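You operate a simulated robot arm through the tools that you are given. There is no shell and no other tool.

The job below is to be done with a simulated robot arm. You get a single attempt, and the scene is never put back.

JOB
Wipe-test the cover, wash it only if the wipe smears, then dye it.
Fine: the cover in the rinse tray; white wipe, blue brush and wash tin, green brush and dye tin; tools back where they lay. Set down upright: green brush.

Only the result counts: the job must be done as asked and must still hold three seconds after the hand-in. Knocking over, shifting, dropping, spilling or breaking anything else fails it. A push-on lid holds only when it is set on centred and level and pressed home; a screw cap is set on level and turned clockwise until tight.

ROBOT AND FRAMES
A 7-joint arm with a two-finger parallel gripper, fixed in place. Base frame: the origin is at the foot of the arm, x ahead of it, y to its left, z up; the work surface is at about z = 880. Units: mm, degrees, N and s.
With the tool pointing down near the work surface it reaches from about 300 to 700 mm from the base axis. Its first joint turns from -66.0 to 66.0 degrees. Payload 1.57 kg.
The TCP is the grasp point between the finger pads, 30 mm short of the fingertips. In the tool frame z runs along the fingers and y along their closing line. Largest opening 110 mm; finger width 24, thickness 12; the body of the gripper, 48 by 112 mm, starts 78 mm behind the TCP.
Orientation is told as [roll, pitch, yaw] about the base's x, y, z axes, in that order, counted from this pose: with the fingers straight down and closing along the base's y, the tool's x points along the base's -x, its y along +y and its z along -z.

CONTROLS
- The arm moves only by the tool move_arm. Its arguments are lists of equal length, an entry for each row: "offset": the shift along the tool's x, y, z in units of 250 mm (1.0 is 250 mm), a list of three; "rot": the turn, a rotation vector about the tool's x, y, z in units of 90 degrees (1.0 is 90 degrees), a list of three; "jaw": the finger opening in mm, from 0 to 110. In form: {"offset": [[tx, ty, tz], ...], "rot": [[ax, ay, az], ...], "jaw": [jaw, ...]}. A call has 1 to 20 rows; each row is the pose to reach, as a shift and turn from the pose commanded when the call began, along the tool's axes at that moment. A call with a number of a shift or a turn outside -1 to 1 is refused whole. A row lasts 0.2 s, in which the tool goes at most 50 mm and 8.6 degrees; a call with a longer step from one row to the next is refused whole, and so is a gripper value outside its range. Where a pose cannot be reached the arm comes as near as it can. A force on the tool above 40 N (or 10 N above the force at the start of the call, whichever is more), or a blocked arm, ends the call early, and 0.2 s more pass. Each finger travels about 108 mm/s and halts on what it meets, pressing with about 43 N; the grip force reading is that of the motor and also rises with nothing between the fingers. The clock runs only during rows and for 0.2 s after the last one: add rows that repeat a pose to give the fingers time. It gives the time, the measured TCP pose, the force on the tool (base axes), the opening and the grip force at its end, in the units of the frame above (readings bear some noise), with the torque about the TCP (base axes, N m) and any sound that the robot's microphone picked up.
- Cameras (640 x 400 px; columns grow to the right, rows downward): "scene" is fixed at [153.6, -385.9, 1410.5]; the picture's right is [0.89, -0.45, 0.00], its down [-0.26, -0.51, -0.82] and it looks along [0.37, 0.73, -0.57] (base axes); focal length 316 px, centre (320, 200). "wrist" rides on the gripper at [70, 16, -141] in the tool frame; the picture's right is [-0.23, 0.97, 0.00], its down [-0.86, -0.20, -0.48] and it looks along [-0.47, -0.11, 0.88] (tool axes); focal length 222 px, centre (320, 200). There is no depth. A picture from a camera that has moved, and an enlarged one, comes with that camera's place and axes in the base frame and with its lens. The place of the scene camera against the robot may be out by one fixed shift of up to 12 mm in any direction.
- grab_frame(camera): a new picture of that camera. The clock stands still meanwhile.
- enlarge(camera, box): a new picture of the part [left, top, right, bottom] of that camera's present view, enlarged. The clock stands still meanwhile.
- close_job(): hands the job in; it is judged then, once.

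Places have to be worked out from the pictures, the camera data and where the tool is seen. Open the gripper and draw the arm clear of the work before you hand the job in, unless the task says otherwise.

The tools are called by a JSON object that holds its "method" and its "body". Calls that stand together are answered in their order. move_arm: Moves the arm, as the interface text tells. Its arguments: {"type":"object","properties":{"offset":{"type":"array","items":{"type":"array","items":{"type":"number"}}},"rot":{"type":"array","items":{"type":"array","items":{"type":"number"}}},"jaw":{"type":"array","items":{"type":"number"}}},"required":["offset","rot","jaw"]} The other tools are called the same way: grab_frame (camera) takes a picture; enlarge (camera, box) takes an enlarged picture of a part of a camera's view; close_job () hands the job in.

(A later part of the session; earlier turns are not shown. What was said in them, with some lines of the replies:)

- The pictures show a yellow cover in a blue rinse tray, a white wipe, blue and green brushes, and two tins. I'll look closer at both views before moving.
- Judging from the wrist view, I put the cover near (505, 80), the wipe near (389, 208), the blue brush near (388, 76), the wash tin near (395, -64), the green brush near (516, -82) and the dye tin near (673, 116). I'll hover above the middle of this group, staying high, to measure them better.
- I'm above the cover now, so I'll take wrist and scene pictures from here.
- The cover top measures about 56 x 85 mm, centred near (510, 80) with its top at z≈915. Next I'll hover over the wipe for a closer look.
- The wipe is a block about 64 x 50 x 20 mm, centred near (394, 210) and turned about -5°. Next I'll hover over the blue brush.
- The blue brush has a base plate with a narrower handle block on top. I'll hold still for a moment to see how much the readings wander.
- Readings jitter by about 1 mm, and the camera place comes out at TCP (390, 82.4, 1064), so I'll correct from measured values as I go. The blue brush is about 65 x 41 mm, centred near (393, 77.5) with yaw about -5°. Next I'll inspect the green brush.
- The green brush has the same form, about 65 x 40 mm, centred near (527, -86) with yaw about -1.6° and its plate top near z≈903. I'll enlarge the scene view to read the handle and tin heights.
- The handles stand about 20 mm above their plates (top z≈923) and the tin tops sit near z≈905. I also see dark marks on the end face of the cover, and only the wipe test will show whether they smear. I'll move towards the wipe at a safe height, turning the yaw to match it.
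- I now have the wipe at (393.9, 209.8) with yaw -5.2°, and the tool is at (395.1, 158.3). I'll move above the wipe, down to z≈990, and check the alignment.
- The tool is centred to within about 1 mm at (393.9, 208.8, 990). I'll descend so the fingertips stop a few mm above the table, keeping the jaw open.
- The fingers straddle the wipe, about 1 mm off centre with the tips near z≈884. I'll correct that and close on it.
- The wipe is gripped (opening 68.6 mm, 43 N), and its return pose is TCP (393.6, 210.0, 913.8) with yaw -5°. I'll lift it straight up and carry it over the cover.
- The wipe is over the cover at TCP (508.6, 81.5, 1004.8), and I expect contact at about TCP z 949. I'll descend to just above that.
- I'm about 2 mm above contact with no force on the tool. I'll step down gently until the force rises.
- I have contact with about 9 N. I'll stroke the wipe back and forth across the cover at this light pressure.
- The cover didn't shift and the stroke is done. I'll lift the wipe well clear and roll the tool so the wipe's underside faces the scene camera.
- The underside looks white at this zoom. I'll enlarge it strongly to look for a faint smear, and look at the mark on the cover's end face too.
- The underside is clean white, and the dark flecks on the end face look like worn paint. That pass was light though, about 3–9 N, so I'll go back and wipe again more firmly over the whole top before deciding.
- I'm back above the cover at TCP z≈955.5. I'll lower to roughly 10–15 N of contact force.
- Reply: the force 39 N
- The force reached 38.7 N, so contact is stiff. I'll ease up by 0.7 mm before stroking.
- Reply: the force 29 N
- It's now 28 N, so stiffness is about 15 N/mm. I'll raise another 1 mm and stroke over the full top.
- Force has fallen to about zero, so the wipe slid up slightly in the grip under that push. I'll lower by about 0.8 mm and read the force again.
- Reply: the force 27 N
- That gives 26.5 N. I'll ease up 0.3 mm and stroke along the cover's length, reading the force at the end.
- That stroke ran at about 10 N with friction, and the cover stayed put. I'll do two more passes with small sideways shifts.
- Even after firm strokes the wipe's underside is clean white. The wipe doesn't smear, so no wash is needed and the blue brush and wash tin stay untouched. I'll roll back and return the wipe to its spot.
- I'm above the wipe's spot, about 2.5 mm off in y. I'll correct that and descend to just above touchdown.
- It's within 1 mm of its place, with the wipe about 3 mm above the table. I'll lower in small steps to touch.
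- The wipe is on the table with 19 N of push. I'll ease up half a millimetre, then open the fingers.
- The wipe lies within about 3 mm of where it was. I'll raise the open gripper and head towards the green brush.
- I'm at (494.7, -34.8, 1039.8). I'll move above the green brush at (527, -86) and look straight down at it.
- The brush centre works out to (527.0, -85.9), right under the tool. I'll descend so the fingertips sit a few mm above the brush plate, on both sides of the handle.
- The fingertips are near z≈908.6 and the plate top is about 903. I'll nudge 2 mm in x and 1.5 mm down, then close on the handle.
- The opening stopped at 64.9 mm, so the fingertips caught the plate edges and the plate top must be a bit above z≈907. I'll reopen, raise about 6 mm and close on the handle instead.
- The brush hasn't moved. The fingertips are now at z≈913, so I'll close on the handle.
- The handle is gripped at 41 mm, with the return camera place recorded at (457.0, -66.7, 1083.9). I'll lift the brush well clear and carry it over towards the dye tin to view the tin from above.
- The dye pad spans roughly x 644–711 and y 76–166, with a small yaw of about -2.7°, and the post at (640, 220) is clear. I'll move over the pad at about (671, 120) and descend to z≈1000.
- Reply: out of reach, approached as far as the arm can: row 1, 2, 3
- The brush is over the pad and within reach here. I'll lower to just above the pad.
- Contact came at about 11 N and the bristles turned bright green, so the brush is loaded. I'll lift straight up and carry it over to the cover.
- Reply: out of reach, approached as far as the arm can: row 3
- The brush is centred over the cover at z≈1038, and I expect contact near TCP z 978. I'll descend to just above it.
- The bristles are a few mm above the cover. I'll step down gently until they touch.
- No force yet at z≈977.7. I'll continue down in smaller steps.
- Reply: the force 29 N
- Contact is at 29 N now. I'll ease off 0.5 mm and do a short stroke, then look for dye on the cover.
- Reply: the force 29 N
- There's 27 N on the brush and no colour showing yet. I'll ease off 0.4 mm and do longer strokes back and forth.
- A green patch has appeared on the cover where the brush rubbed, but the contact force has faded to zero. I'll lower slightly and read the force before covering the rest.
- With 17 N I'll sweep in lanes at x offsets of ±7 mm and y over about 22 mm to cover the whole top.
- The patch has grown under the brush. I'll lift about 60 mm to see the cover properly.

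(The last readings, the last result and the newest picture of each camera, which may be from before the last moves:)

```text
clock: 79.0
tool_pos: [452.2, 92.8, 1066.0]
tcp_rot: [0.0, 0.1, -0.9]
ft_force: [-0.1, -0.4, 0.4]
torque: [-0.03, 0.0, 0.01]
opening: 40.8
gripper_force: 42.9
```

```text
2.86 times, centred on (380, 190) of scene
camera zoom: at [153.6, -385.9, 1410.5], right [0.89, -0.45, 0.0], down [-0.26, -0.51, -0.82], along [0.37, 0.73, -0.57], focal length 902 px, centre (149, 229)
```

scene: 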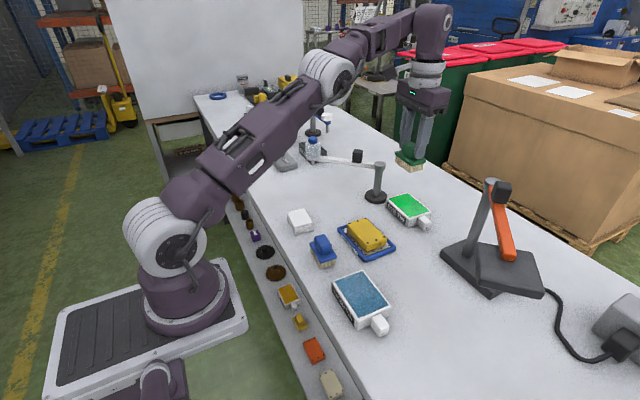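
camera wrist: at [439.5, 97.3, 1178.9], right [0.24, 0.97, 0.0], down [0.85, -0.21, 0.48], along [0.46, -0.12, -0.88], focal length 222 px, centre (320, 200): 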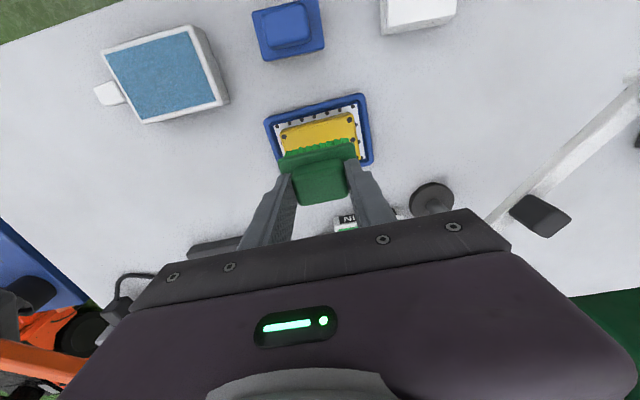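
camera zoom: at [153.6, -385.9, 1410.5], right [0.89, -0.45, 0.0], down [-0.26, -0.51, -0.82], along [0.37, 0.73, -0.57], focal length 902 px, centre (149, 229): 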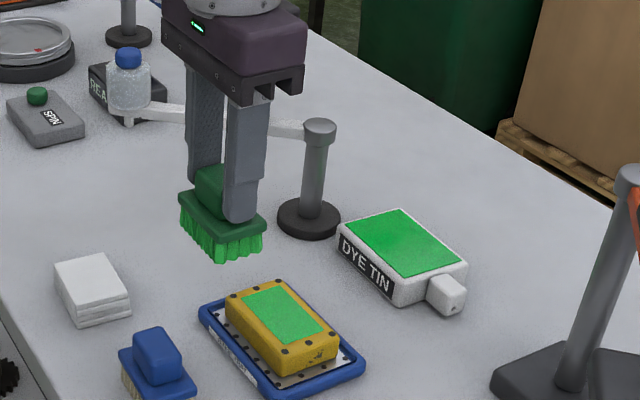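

The cover now carries a well-defined green rectangle on its top. I'll zoom in to see whether the coat is full and even.

{"method": "enlarge", "body": {"camera": "scene", "box": [345, 212, 397, 256]}}

{"method": "enlarge", "body": {"camera": "wrist", "box": [220, 80, 460, 230]}}

```text
9.09 times, centred on (371, 234) of scene
camera zoom: at [153.6, -385.9, 1410.5], right [0.89, -0.45, 0.0], down [-0.26, -0.51, -0.82], along [0.37, 0.73, -0.57], focal length 2868 px, centre (-144, -109)
```

zoom: 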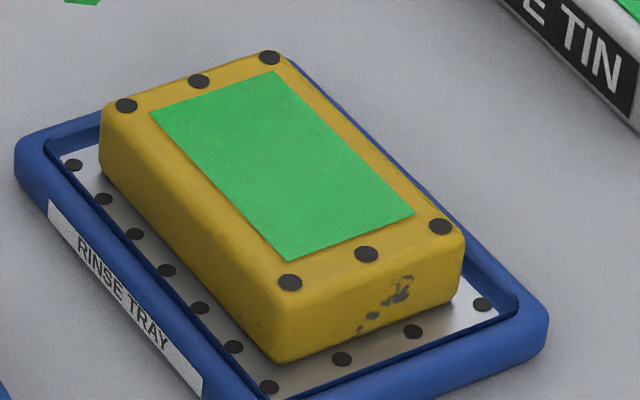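

```text
2.67 times, centred on (340, 155) of wrist
camera zoom: at [383.1, 111.5, 1207.4], right [0.24, 0.97, 0.0], down [0.85, -0.21, 0.48], along [0.46, -0.12, -0.88], focal length 592 px, centre (267, 320)
```

zoom: 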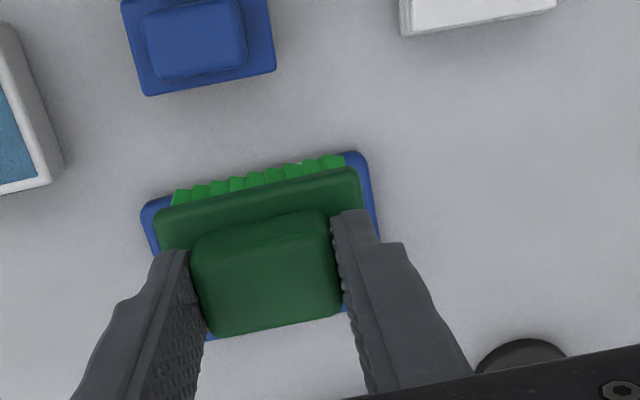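

The green coat is even and centred on the cover, and the cover hasn't moved. To be sure it's full, I'll do one more light pass and compare the colour.

{"method": "move_arm", "body": {"offset": [[-0.114, -0.025, 0], [-0.228, -0.049, 0], [-0.228, -0.049, 0.15], [-0.228, -0.049, 0.28], [-0.228, -0.049, 0.345], [-0.228, -0.049, 0.345], [-0.228, -0.049, 0.345]], "rot": [[0, 0, 0], [0, 0, 0], [0, 0, 0], [0, 0, 0], [0, 0, 0], [0, 0, 0], [0, 0, 0]], "jaw": [28, 28, 28, 28, 28, 28, 28]}}

{"method": "move_arm", "body": {"offset": [[0, 0, 0.005], [0, 0, 0.01], [0, 0, 0.015], [0, 0, 0.017], [0, 0, 0.017]], "rot": [[0, 0, 0], [0, 0, 0], [0, 0, 0], [0, 0, 0], [0, 0, 0]], "jaw": [28, 28, 28, 28, 28]}}

```text
clock: 80.6
tool_pos: [511.5, 79.4, 980.4]
tcp_rot: [0.1, 0.0, -0.9]
ft_force: [-0.4, 0.4, -0.4]
torque: [-0.01, -0.03, 0.01]
opening: 41.0
gripper_force: 43.4
```

```text
clock: 81.8
tool_pos: [509.9, 79.9, 976.6]
tcp_rot: [-0.1, 0.1, -1.0]
ft_force: [-1.0, -0.2, 6.3]
torque: [0.02, 0.04, 0.01]
opening: 40.9
gripper_force: 43.0
```

Contact is at 6 N. I'll press about 0.3 mm more and sweep the top in lanes again.

{"method": "move_arm", "body": {"offset": [[0, 0, 0.0012], [0, 0.02, 0.0012], [0, 0.044, 0.0012], [-0.026, 0.044, 0.0012], [-0.026, 0.02, 0.0012], [-0.026, -0.004, 0.0012], [-0.026, -0.028, 0.0012], [-0.026, -0.044, 0.0012], [0, -0.044, 0.0012], [0.026, -0.044, 0.0012], [0.026, -0.02, 0.0012], [0.026, 0.004, 0.0012], [0.026, 0.028, 0.0012], [0.026, 0.044, 0.0012], [0, 0.044, 0.0012], [0, 0.02, 0.0012], [0, -0.004, 0.0012], [0, -0.028, 0.0012], [0, -0.044, 0.0012], [0, -0.02, 0.0012]], "rot": [[0, 0, 0], [0, 0, 0], [0, 0, 0], [0, 0, 0], [0, 0, 0], [0, 0, 0], [0, 0, 0], [0, 0, 0], [0, 0, 0], [0, 0, 0], [0, 0, 0], [0, 0, 0], [0, 0, 0], [0, 0, 0], [0, 0, 0], [0, 0, 0], [0, 0, 0], [0, 0, 0], [0, 0, 0], [0, 0, 0]], "jaw": [28, 28, 28, 28, 28, 28, 28, 28, 28, 28, 28, 28, 28, 28, 28, 28, 28, 28, 28, 28]}}

{"method": "move_arm", "body": {"offset": [[0, 0, -0.06], [0, 0, -0.18], [0, 0, -0.3], [0, 0, -0.38], [0, 0, -0.38]], "rot": [[0, 0, 0], [0, 0, 0], [0, 0, 0], [0, 0, 0], [0, 0, 0]], "jaw": [28, 28, 28, 28, 28]}}

{"method": "enlarge", "body": {"camera": "scene", "box": [345, 212, 397, 256]}}

{"method": "enlarge", "body": {"camera": "scene", "box": [320, 190, 420, 260]}}

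```text
clock: 86.0
tool_pos: [510.9, 72.9, 974.3]
tcp_rot: [0.0, 0.2, -0.9]
ft_force: [0.0, -0.2, -1.4]
torque: [0.01, -0.01, 0.0]
opening: 41.1
gripper_force: 42.9
```

```text
clock: 87.2
tool_pos: [510.1, 75.2, 1072.4]
tcp_rot: [0.0, 0.0, -0.9]
ft_force: [0.5, -0.9, -0.8]
torque: [0.02, -0.03, -0.01]
opening: 40.6
gripper_force: 43.4
```

```text
9.09 times, centred on (371, 234) of scene
camera zoom: at [153.6, -385.9, 1410.5], right [0.89, -0.45, 0.0], down [-0.26, -0.51, -0.82], along [0.37, 0.73, -0.57], focal length 2868 px, centre (-144, -109)
```

zoom: 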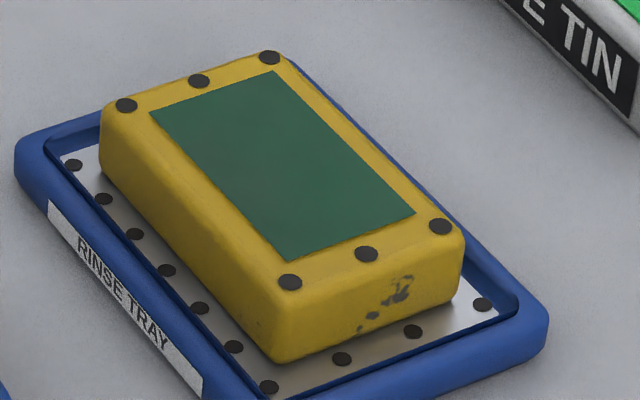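

```text
5.71 times, centred on (370, 225) of scene
camera zoom: at [153.6, -385.9, 1410.5], right [0.89, -0.45, 0.0], down [-0.26, -0.51, -0.82], along [0.37, 0.73, -0.57], focal length 1803 px, centre (34, 57)
```

zoom: 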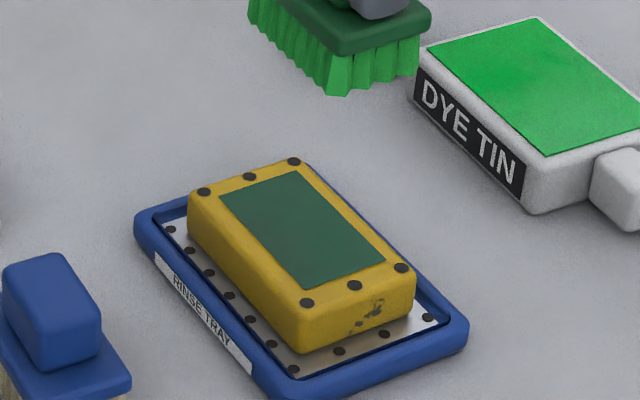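

The coat now shows a deeper green, which could be a real change or shading from the arm overhead. I'll move the brush aside towards its own spot and look again.

{"method": "move_arm", "body": {"offset": [[0.05, -0.15, 0], [0.05, -0.3, 0], [0.05, -0.45, 0], [0.0, -0.6, 0], [0.0, -0.6, 0]], "rot": [[0, 0, 0], [0, 0, 0], [0, 0, 0], [0, 0, 0], [0, 0, 0]], "jaw": [28, 28, 28, 28, 28]}}

{"method": "grab_frame", "body": {"camera": "scene"}}

{"method": "enlarge", "body": {"camera": "scene", "box": [320, 190, 420, 260]}}

{"method": "grab_frame", "body": {"camera": "wrist"}}

```text
clock: 88.4
tool_pos: [505.9, -75.2, 1070.3]
tcp_rot: [-0.2, -0.1, -0.8]
ft_force: [0.1, 0.1, -0.8]
torque: [0.03, -0.03, 0.01]
opening: 41.0
gripper_force: 42.8
```

```text
taken
```

scene: 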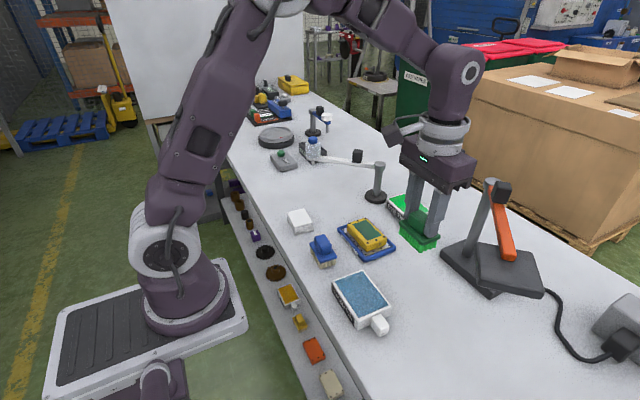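

```text
5.71 times, centred on (370, 225) of scene
camera zoom: at [153.6, -386.0, 1410.5], right [0.89, -0.45, 0.0], down [-0.26, -0.51, -0.82], along [0.37, 0.73, -0.57], focal length 1803 px, centre (34, 57)
```

zoom: 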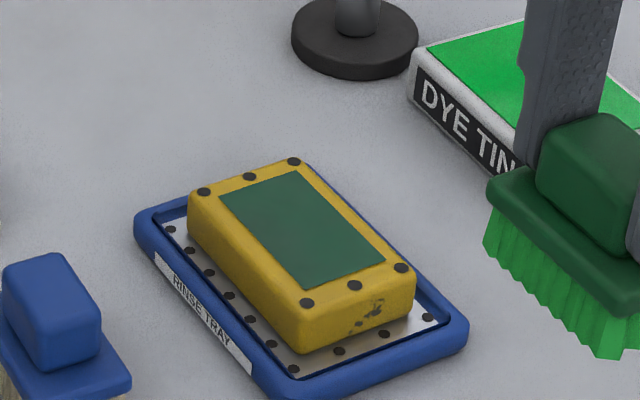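

```text
taken
camera wrist: at [436.8, -57.2, 1212.0], right [0.24, 0.97, 0.0], down [0.85, -0.21, 0.48], along [0.46, -0.12, -0.88], focal length 222 px, centre (320, 200)
```

wrist: 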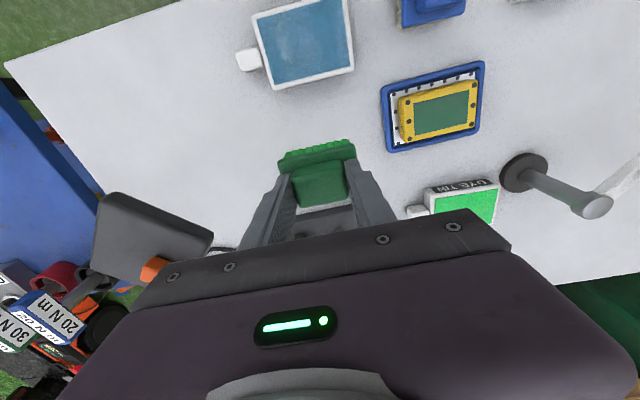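

With nothing overhead the coat still shows a deeper, even green, so the second pass really did deepen it. I'll zoom in for blotches and check the rest of the scene before setting the brush down.

{"method": "enlarge", "body": {"camera": "wrist", "box": [370, 50, 500, 160]}}

{"method": "enlarge", "body": {"camera": "scene", "box": [345, 212, 397, 256]}}

{"method": "enlarge", "body": {"camera": "scene", "box": [380, 150, 480, 260]}}

```text
3.64 times, centred on (435, 105) of wrist
camera zoom: at [436.8, -57.2, 1212.0], right [0.24, 0.97, 0.0], down [0.85, -0.21, 0.48], along [0.46, -0.12, -0.88], focal length 808 px, centre (-98, 546)
```

zoom: 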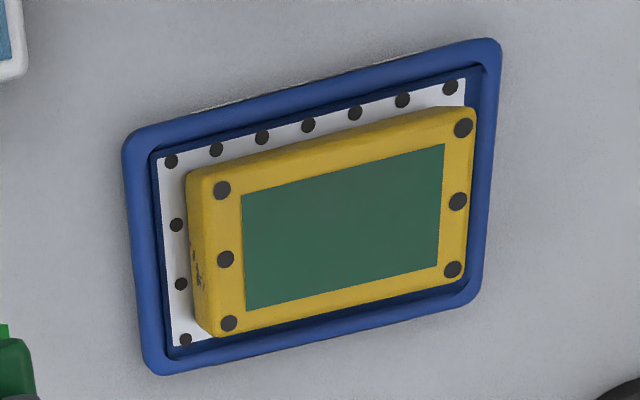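

```text
9.09 times, centred on (371, 234) of scene
camera zoom: at [153.6, -386.0, 1410.5], right [0.89, -0.45, 0.0], down [-0.26, -0.51, -0.82], along [0.37, 0.73, -0.57], focal length 2868 px, centre (-144, -109)
```

zoom: 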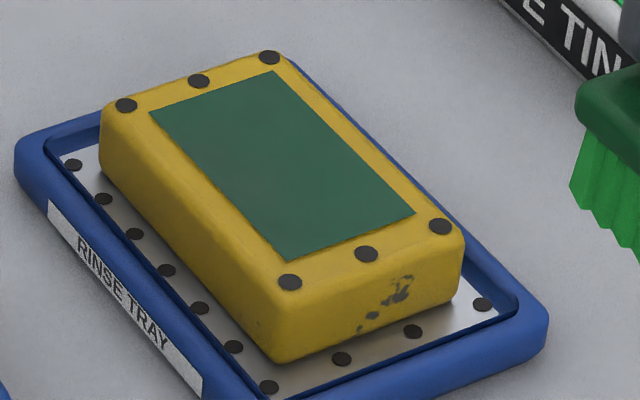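

```text
3.64 times, centred on (430, 205) of scene
camera zoom: at [153.6, -386.0, 1410.5], right [0.89, -0.45, 0.0], down [-0.26, -0.51, -0.82], along [0.37, 0.73, -0.57], focal length 1147 px, centre (-80, 182)
```

zoom: 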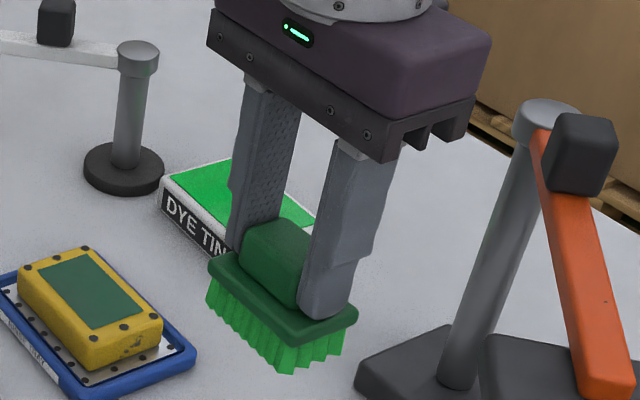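

The coat is uniform and nothing else has been disturbed. Now I'll return the green brush to (526.5, -85), starting with a descent to about 10 mm above the table.

{"method": "move_arm", "body": {"offset": [[-0.08, -0.04, 0.05], [-0.08, -0.04, 0.2], [-0.08, -0.04, 0.34], [-0.08, -0.04, 0.45], [-0.08, -0.04, 0.484], [-0.08, -0.04, 0.484], [-0.08, -0.04, 0.484]], "rot": [[0, 0, 0.009], [0, 0, 0.009], [0, 0, 0.009], [0, 0, 0.009], [0, 0, 0.009], [0, 0, 0.009], [0, 0, 0.009]], "jaw": [28, 28, 28, 28, 28, 28, 28]}}

{"method": "enlarge", "body": {"camera": "wrist", "box": [220, 100, 440, 240]}}

{"method": "enlarge", "body": {"camera": "scene", "box": [380, 230, 460, 305]}}

```text
clock: 90.0
tool_pos: [525.1, -86.4, 950.0]
tcp_rot: [0.0, 0.0, -1.7]
ft_force: [-0.5, 0.2, -1.5]
torque: [0.03, 0.04, 0.02]
opening: 40.9
gripper_force: 42.6
```

```text
2.86 times, centred on (330, 170) of wrist
camera zoom: at [456.4, -66.7, 1090.4], right [0.26, 0.97, 0.0], down [0.85, -0.22, 0.48], along [0.46, -0.12, -0.88], focal length 635 px, centre (291, 286)
```

zoom: 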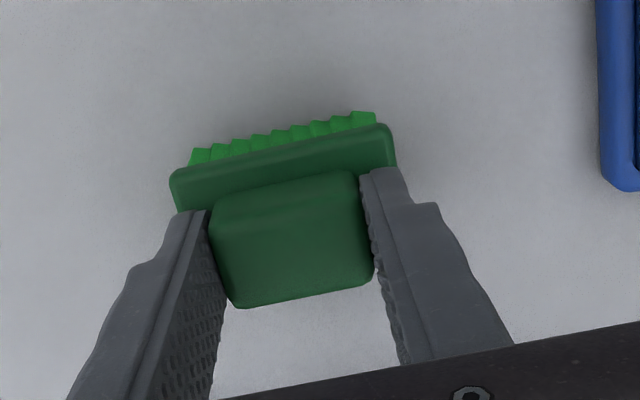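

```text
5.33 times, centred on (420, 268) of scene
camera zoom: at [153.6, -385.9, 1410.5], right [0.89, -0.45, 0.0], down [-0.26, -0.51, -0.82], along [0.37, 0.73, -0.57], focal length 1683 px, centre (-213, -160)
```

zoom: 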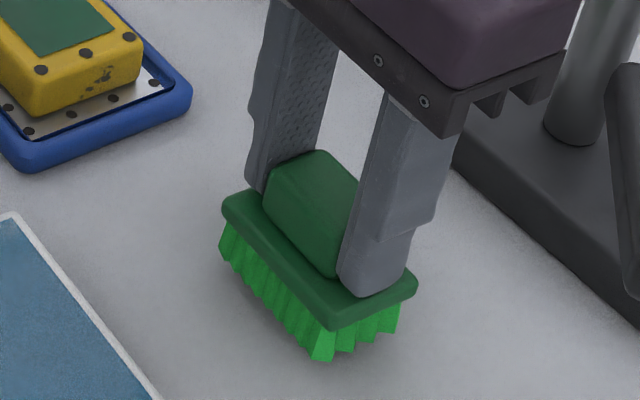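

The brush is over its place and nearly level. I'll lower in steps until it touches the table.

{"method": "move_arm", "body": {"offset": [[0, 0, 0.012], [0, 0, 0.02], [0, 0, 0.026], [0, 0, 0.03], [0, 0, 0.03]], "rot": [[0, 0, 0], [0, 0, 0], [0, 0, 0], [0, 0, 0], [0, 0, 0]], "jaw": [28, 28, 28, 28, 28]}}

{"method": "enlarge", "body": {"camera": "scene", "box": [380, 230, 460, 305]}}

```text
clock: 91.2
tool_pos: [526.2, -85.7, 941.8]
tcp_rot: [0.0, 0.1, -1.8]
ft_force: [0.0, -0.2, -1.3]
torque: [0.03, 0.0, 0.0]
opening: 40.8
gripper_force: 42.7
```

```text
5.33 times, centred on (420, 268) of scene
camera zoom: at [153.6, -385.9, 1410.5], right [0.89, -0.45, 0.0], down [-0.26, -0.51, -0.82], along [0.37, 0.73, -0.57], focal length 1683 px, centre (-213, -160)
```

zoom: 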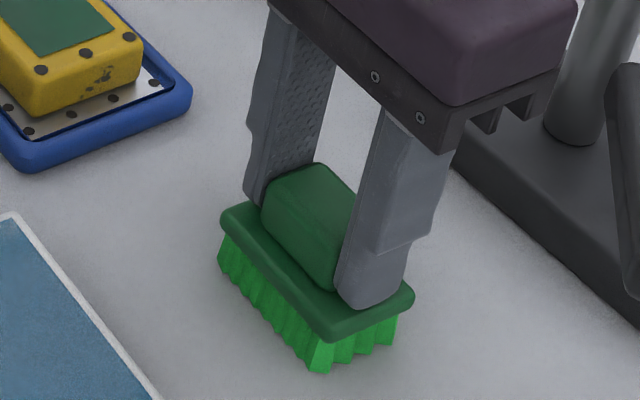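

There's still no contact at z≈941.8. I'll keep lowering gently.

{"method": "move_arm", "body": {"offset": [[0, 0, 0.003], [0, 0, 0.006], [0, 0, 0.006]], "rot": [[0, 0, 0], [0, 0, 0], [0, 0, 0]], "jaw": [28, 28, 28]}}

```text
clock: 92.0
tool_pos: [526.6, -85.6, 940.6]
tcp_rot: [0.0, -0.2, -1.7]
ft_force: [-0.5, 0.7, 7.2]
torque: [0.08, 0.08, 0.01]
opening: 40.5
gripper_force: 43.0
```

The brush touched down at 7 N. I'll press another 0.4 mm so it sits flat and see the force.

{"method": "move_arm", "body": {"offset": [[0, 0, 0.0016], [0, 0, 0.0016]], "rot": [[0, 0, 0], [0, 0, 0]], "jaw": [28, 28]}}

{"method": "enlarge", "body": {"camera": "scene", "box": [380, 230, 460, 305]}}

```text
clock: 92.6
tool_pos: [528.5, -85.6, 939.8]
tcp_rot: [0.0, -0.1, -1.8]
ft_force: [-0.2, 2.2, 17.3]
torque: [0.12, 0.12, 0.0]
opening: 40.8
gripper_force: 43.0
```

```text
5.33 times, centred on (420, 268) of scene
camera zoom: at [153.3, -385.8, 1410.6], right [0.89, -0.45, 0.0], down [-0.26, -0.51, -0.82], along [0.37, 0.73, -0.57], focal length 1683 px, centre (-213, -160)
```

zoom: 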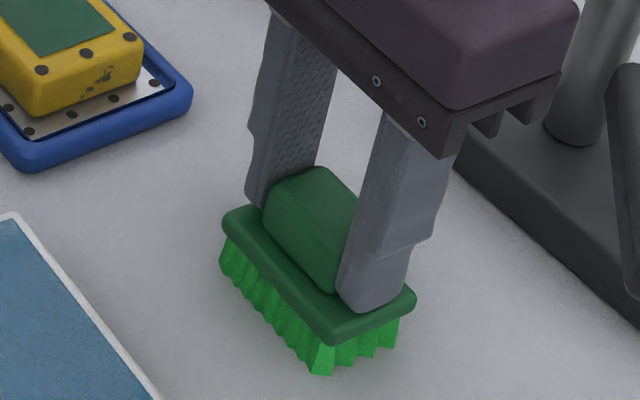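

The brush is touching, but its far end may sit slightly high. I'll zoom in to check whether it's level before letting go.

{"method": "enlarge", "body": {"camera": "scene", "box": [414, 262, 462, 304]}}

{"method": "enlarge", "body": {"camera": "wrist", "box": [220, 100, 440, 240]}}

```text
9.52 times, centred on (438, 283) of scene
camera zoom: at [153.3, -385.8, 1410.6], right [0.89, -0.45, 0.0], down [-0.26, -0.51, -0.82], along [0.37, 0.73, -0.57], focal length 3005 px, centre (-804, -590)
```

zoom: 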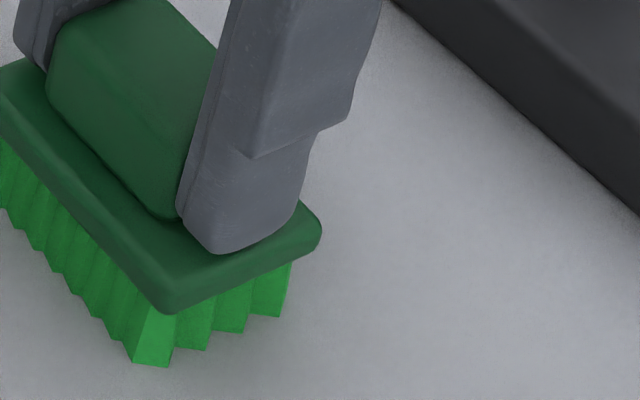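

```text
2.86 times, centred on (330, 170) of wrist
camera zoom: at [457.6, -66.8, 1081.1], right [0.26, 0.97, 0.0], down [0.85, -0.22, 0.48], along [0.46, -0.12, -0.88], focal length 635 px, centre (291, 286)
```

zoom: 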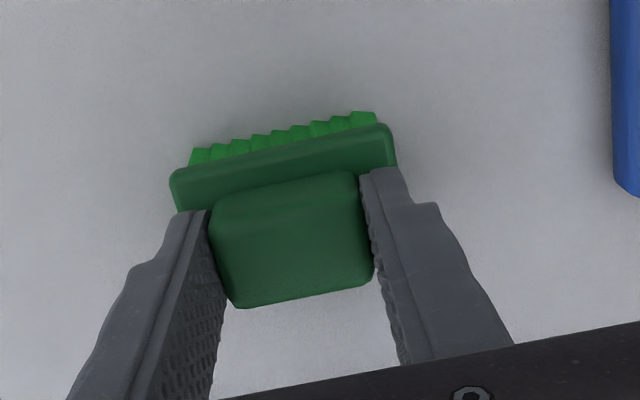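

The tilt is a couple of degrees at most and the brush will settle flat. I'll ease up slightly and open the fingers.

{"method": "move_arm", "body": {"offset": [[0, 0, -0.002], [0, 0, -0.002], [0, 0, -0.002], [0, 0, -0.002], [0, 0, -0.002], [0, 0, -0.002]], "rot": [[0, 0, 0], [0, 0, 0], [0, 0, 0], [0, 0, 0], [0, 0, 0], [0, 0, 0]], "jaw": [28, 42, 50, 65, 80, 80]}}

{"method": "enlarge", "body": {"camera": "scene", "box": [380, 230, 460, 305]}}

{"method": "enlarge", "body": {"camera": "wrist", "box": [220, 100, 440, 240]}}

```text
clock: 94.0
tool_pos: [525.7, -86.2, 940.4]
tcp_rot: [0.0, 0.0, -1.8]
ft_force: [0.0, 0.3, 0.2]
torque: [-0.01, -0.02, -0.02]
opening: 80.2
gripper_force: 0.1
```

```text
5.33 times, centred on (420, 268) of scene
camera zoom: at [153.6, -385.9, 1410.5], right [0.89, -0.45, 0.0], down [-0.26, -0.51, -0.82], along [0.37, 0.73, -0.57], focal length 1683 px, centre (-213, -160)
```

zoom: 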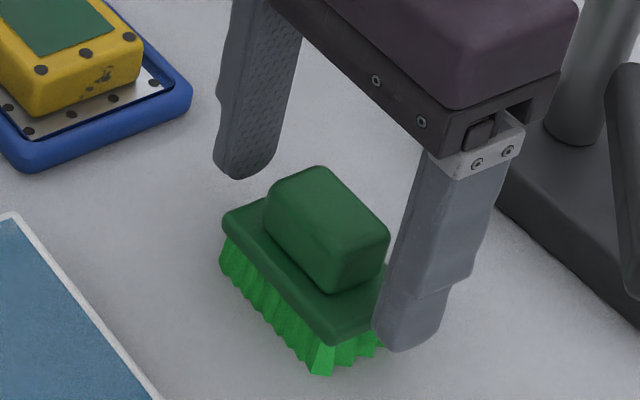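

```text
2.86 times, centred on (330, 170) of wrist
camera zoom: at [457.8, -66.8, 1081.2], right [0.26, 0.97, 0.0], down [0.85, -0.22, 0.48], along [0.46, -0.12, -0.88], focal length 635 px, centre (291, 286)
```

zoom: 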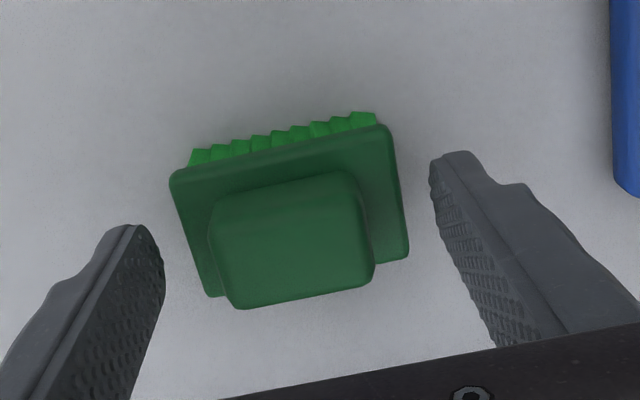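

The brush stands upright and free, within about 3 mm of where it lay. I'll raise the open gripper straight up, then draw back clear of the work.

{"method": "move_arm", "body": {"offset": [[0, 0, -0.08], [0, 0, -0.2], [0, 0, -0.38], [0, 0, -0.56], [0, 0, -0.74], [0.15, 0.05, -0.84], [0.3, 0.1, -0.9], [0.45, 0.15, -0.94], [0.6, 0.2, -0.96], [0.7, 0.25, -0.96], [0.7, 0.25, -0.96]], "rot": [[0, 0, 0], [0, 0, 0], [0, 0, 0], [0, 0, 0], [0, 0, 0], [0, 0, 0], [0, 0, 0], [0, 0, 0], [0, 0, 0], [0, 0, 0], [0, 0, 0]], "jaw": [80, 80, 100, 110, 110, 110, 110, 110, 110, 110, 110]}}

{"method": "grab_frame", "body": {"camera": "scene"}}

{"method": "enlarge", "body": {"camera": "scene", "box": [260, 170, 460, 345]}}

{"method": "grab_frame", "body": {"camera": "wrist"}}

```text
clock: 96.4
tool_pos: [354.8, -17.8, 1180.9]
tcp_rot: [-0.1, -0.1, -1.7]
ft_force: [0.1, -0.4, 0.2]
torque: [-0.01, 0.0, 0.01]
opening: 110.0
gripper_force: 0.1
```

```text
taken
```

scene: 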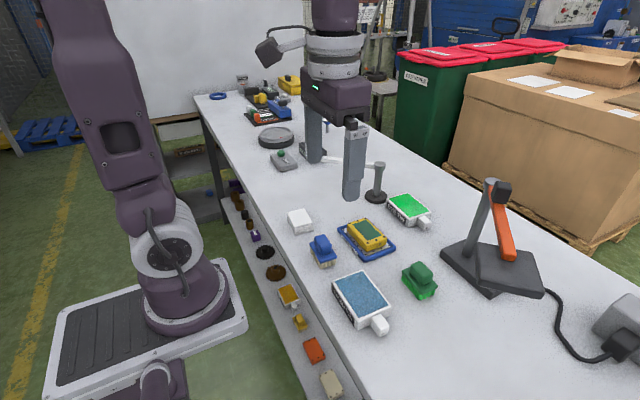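

```text
2.29 times, centred on (360, 258) of scene
camera zoom: at [153.6, -385.9, 1410.5], right [0.89, -0.45, 0.0], down [-0.26, -0.51, -0.82], along [0.37, 0.73, -0.57], focal length 721 px, centre (229, 69)
```

zoom: 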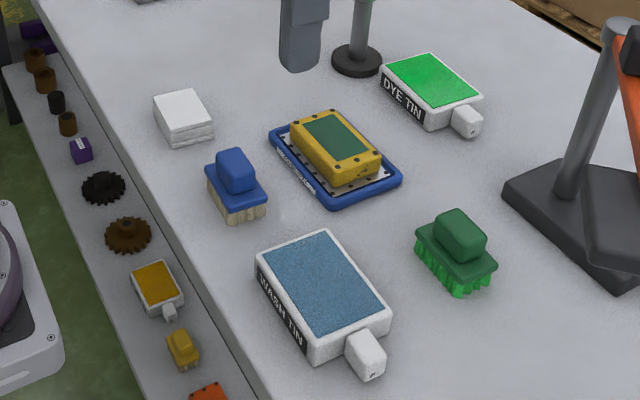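

```text
taken
camera wrist: at [285.4, 1.0, 1322.0], right [0.26, 0.97, 0.0], down [0.85, -0.22, 0.48], along [0.46, -0.12, -0.88], focal length 222 px, centre (320, 200)
```

wrist: 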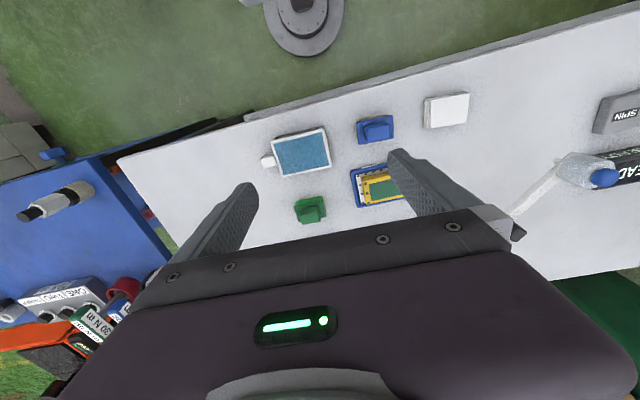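

The final view shows the cover evenly dyed green in the rinse tray and the wipe back in place. The blue brush and wash tin are untouched, the green brush stands upright at its spot, and the arm is clear with the gripper open. I'm handing the job in.

{"method": "close_job", "body": {}}

```text
The job is handed in.
```

I wipe-tested the cover, skipped the wash because the wipe stayed clean, and dyed the cover green. The job is handed in, but I haven't seen a verdict.

- **Wipe test:** I wiped the top of the cover twice, the second time with firm strokes. The wipe's underside was clean white both times. The dark flecks on the cover's end face looked like worn paint, but I didn't wipe that face.
- **Wash:** I never touched the blue brush or the wash tin.
- **Dye:** I dipped the green brush once and made two passes over the cover. After the first pass there was an even, bright green rectangle on top; after the second it was a darker, even green. I don't know whether the darkening came from the extra strokes or from the dye setting. A yellow border and the cover's sides are undyed.
- **Tools:** The wipe and the green brush are each back within about 3 mm of where they lay, with the brush upright. My first grip on the brush caught its plate edges, so I opened and regripped by the handle; the brush didn't move.
- **Everything else:** The cover didn't shift in the tray, and in the last pictures nothing else looked moved or spilled. The gripper is open and the arm is clear.
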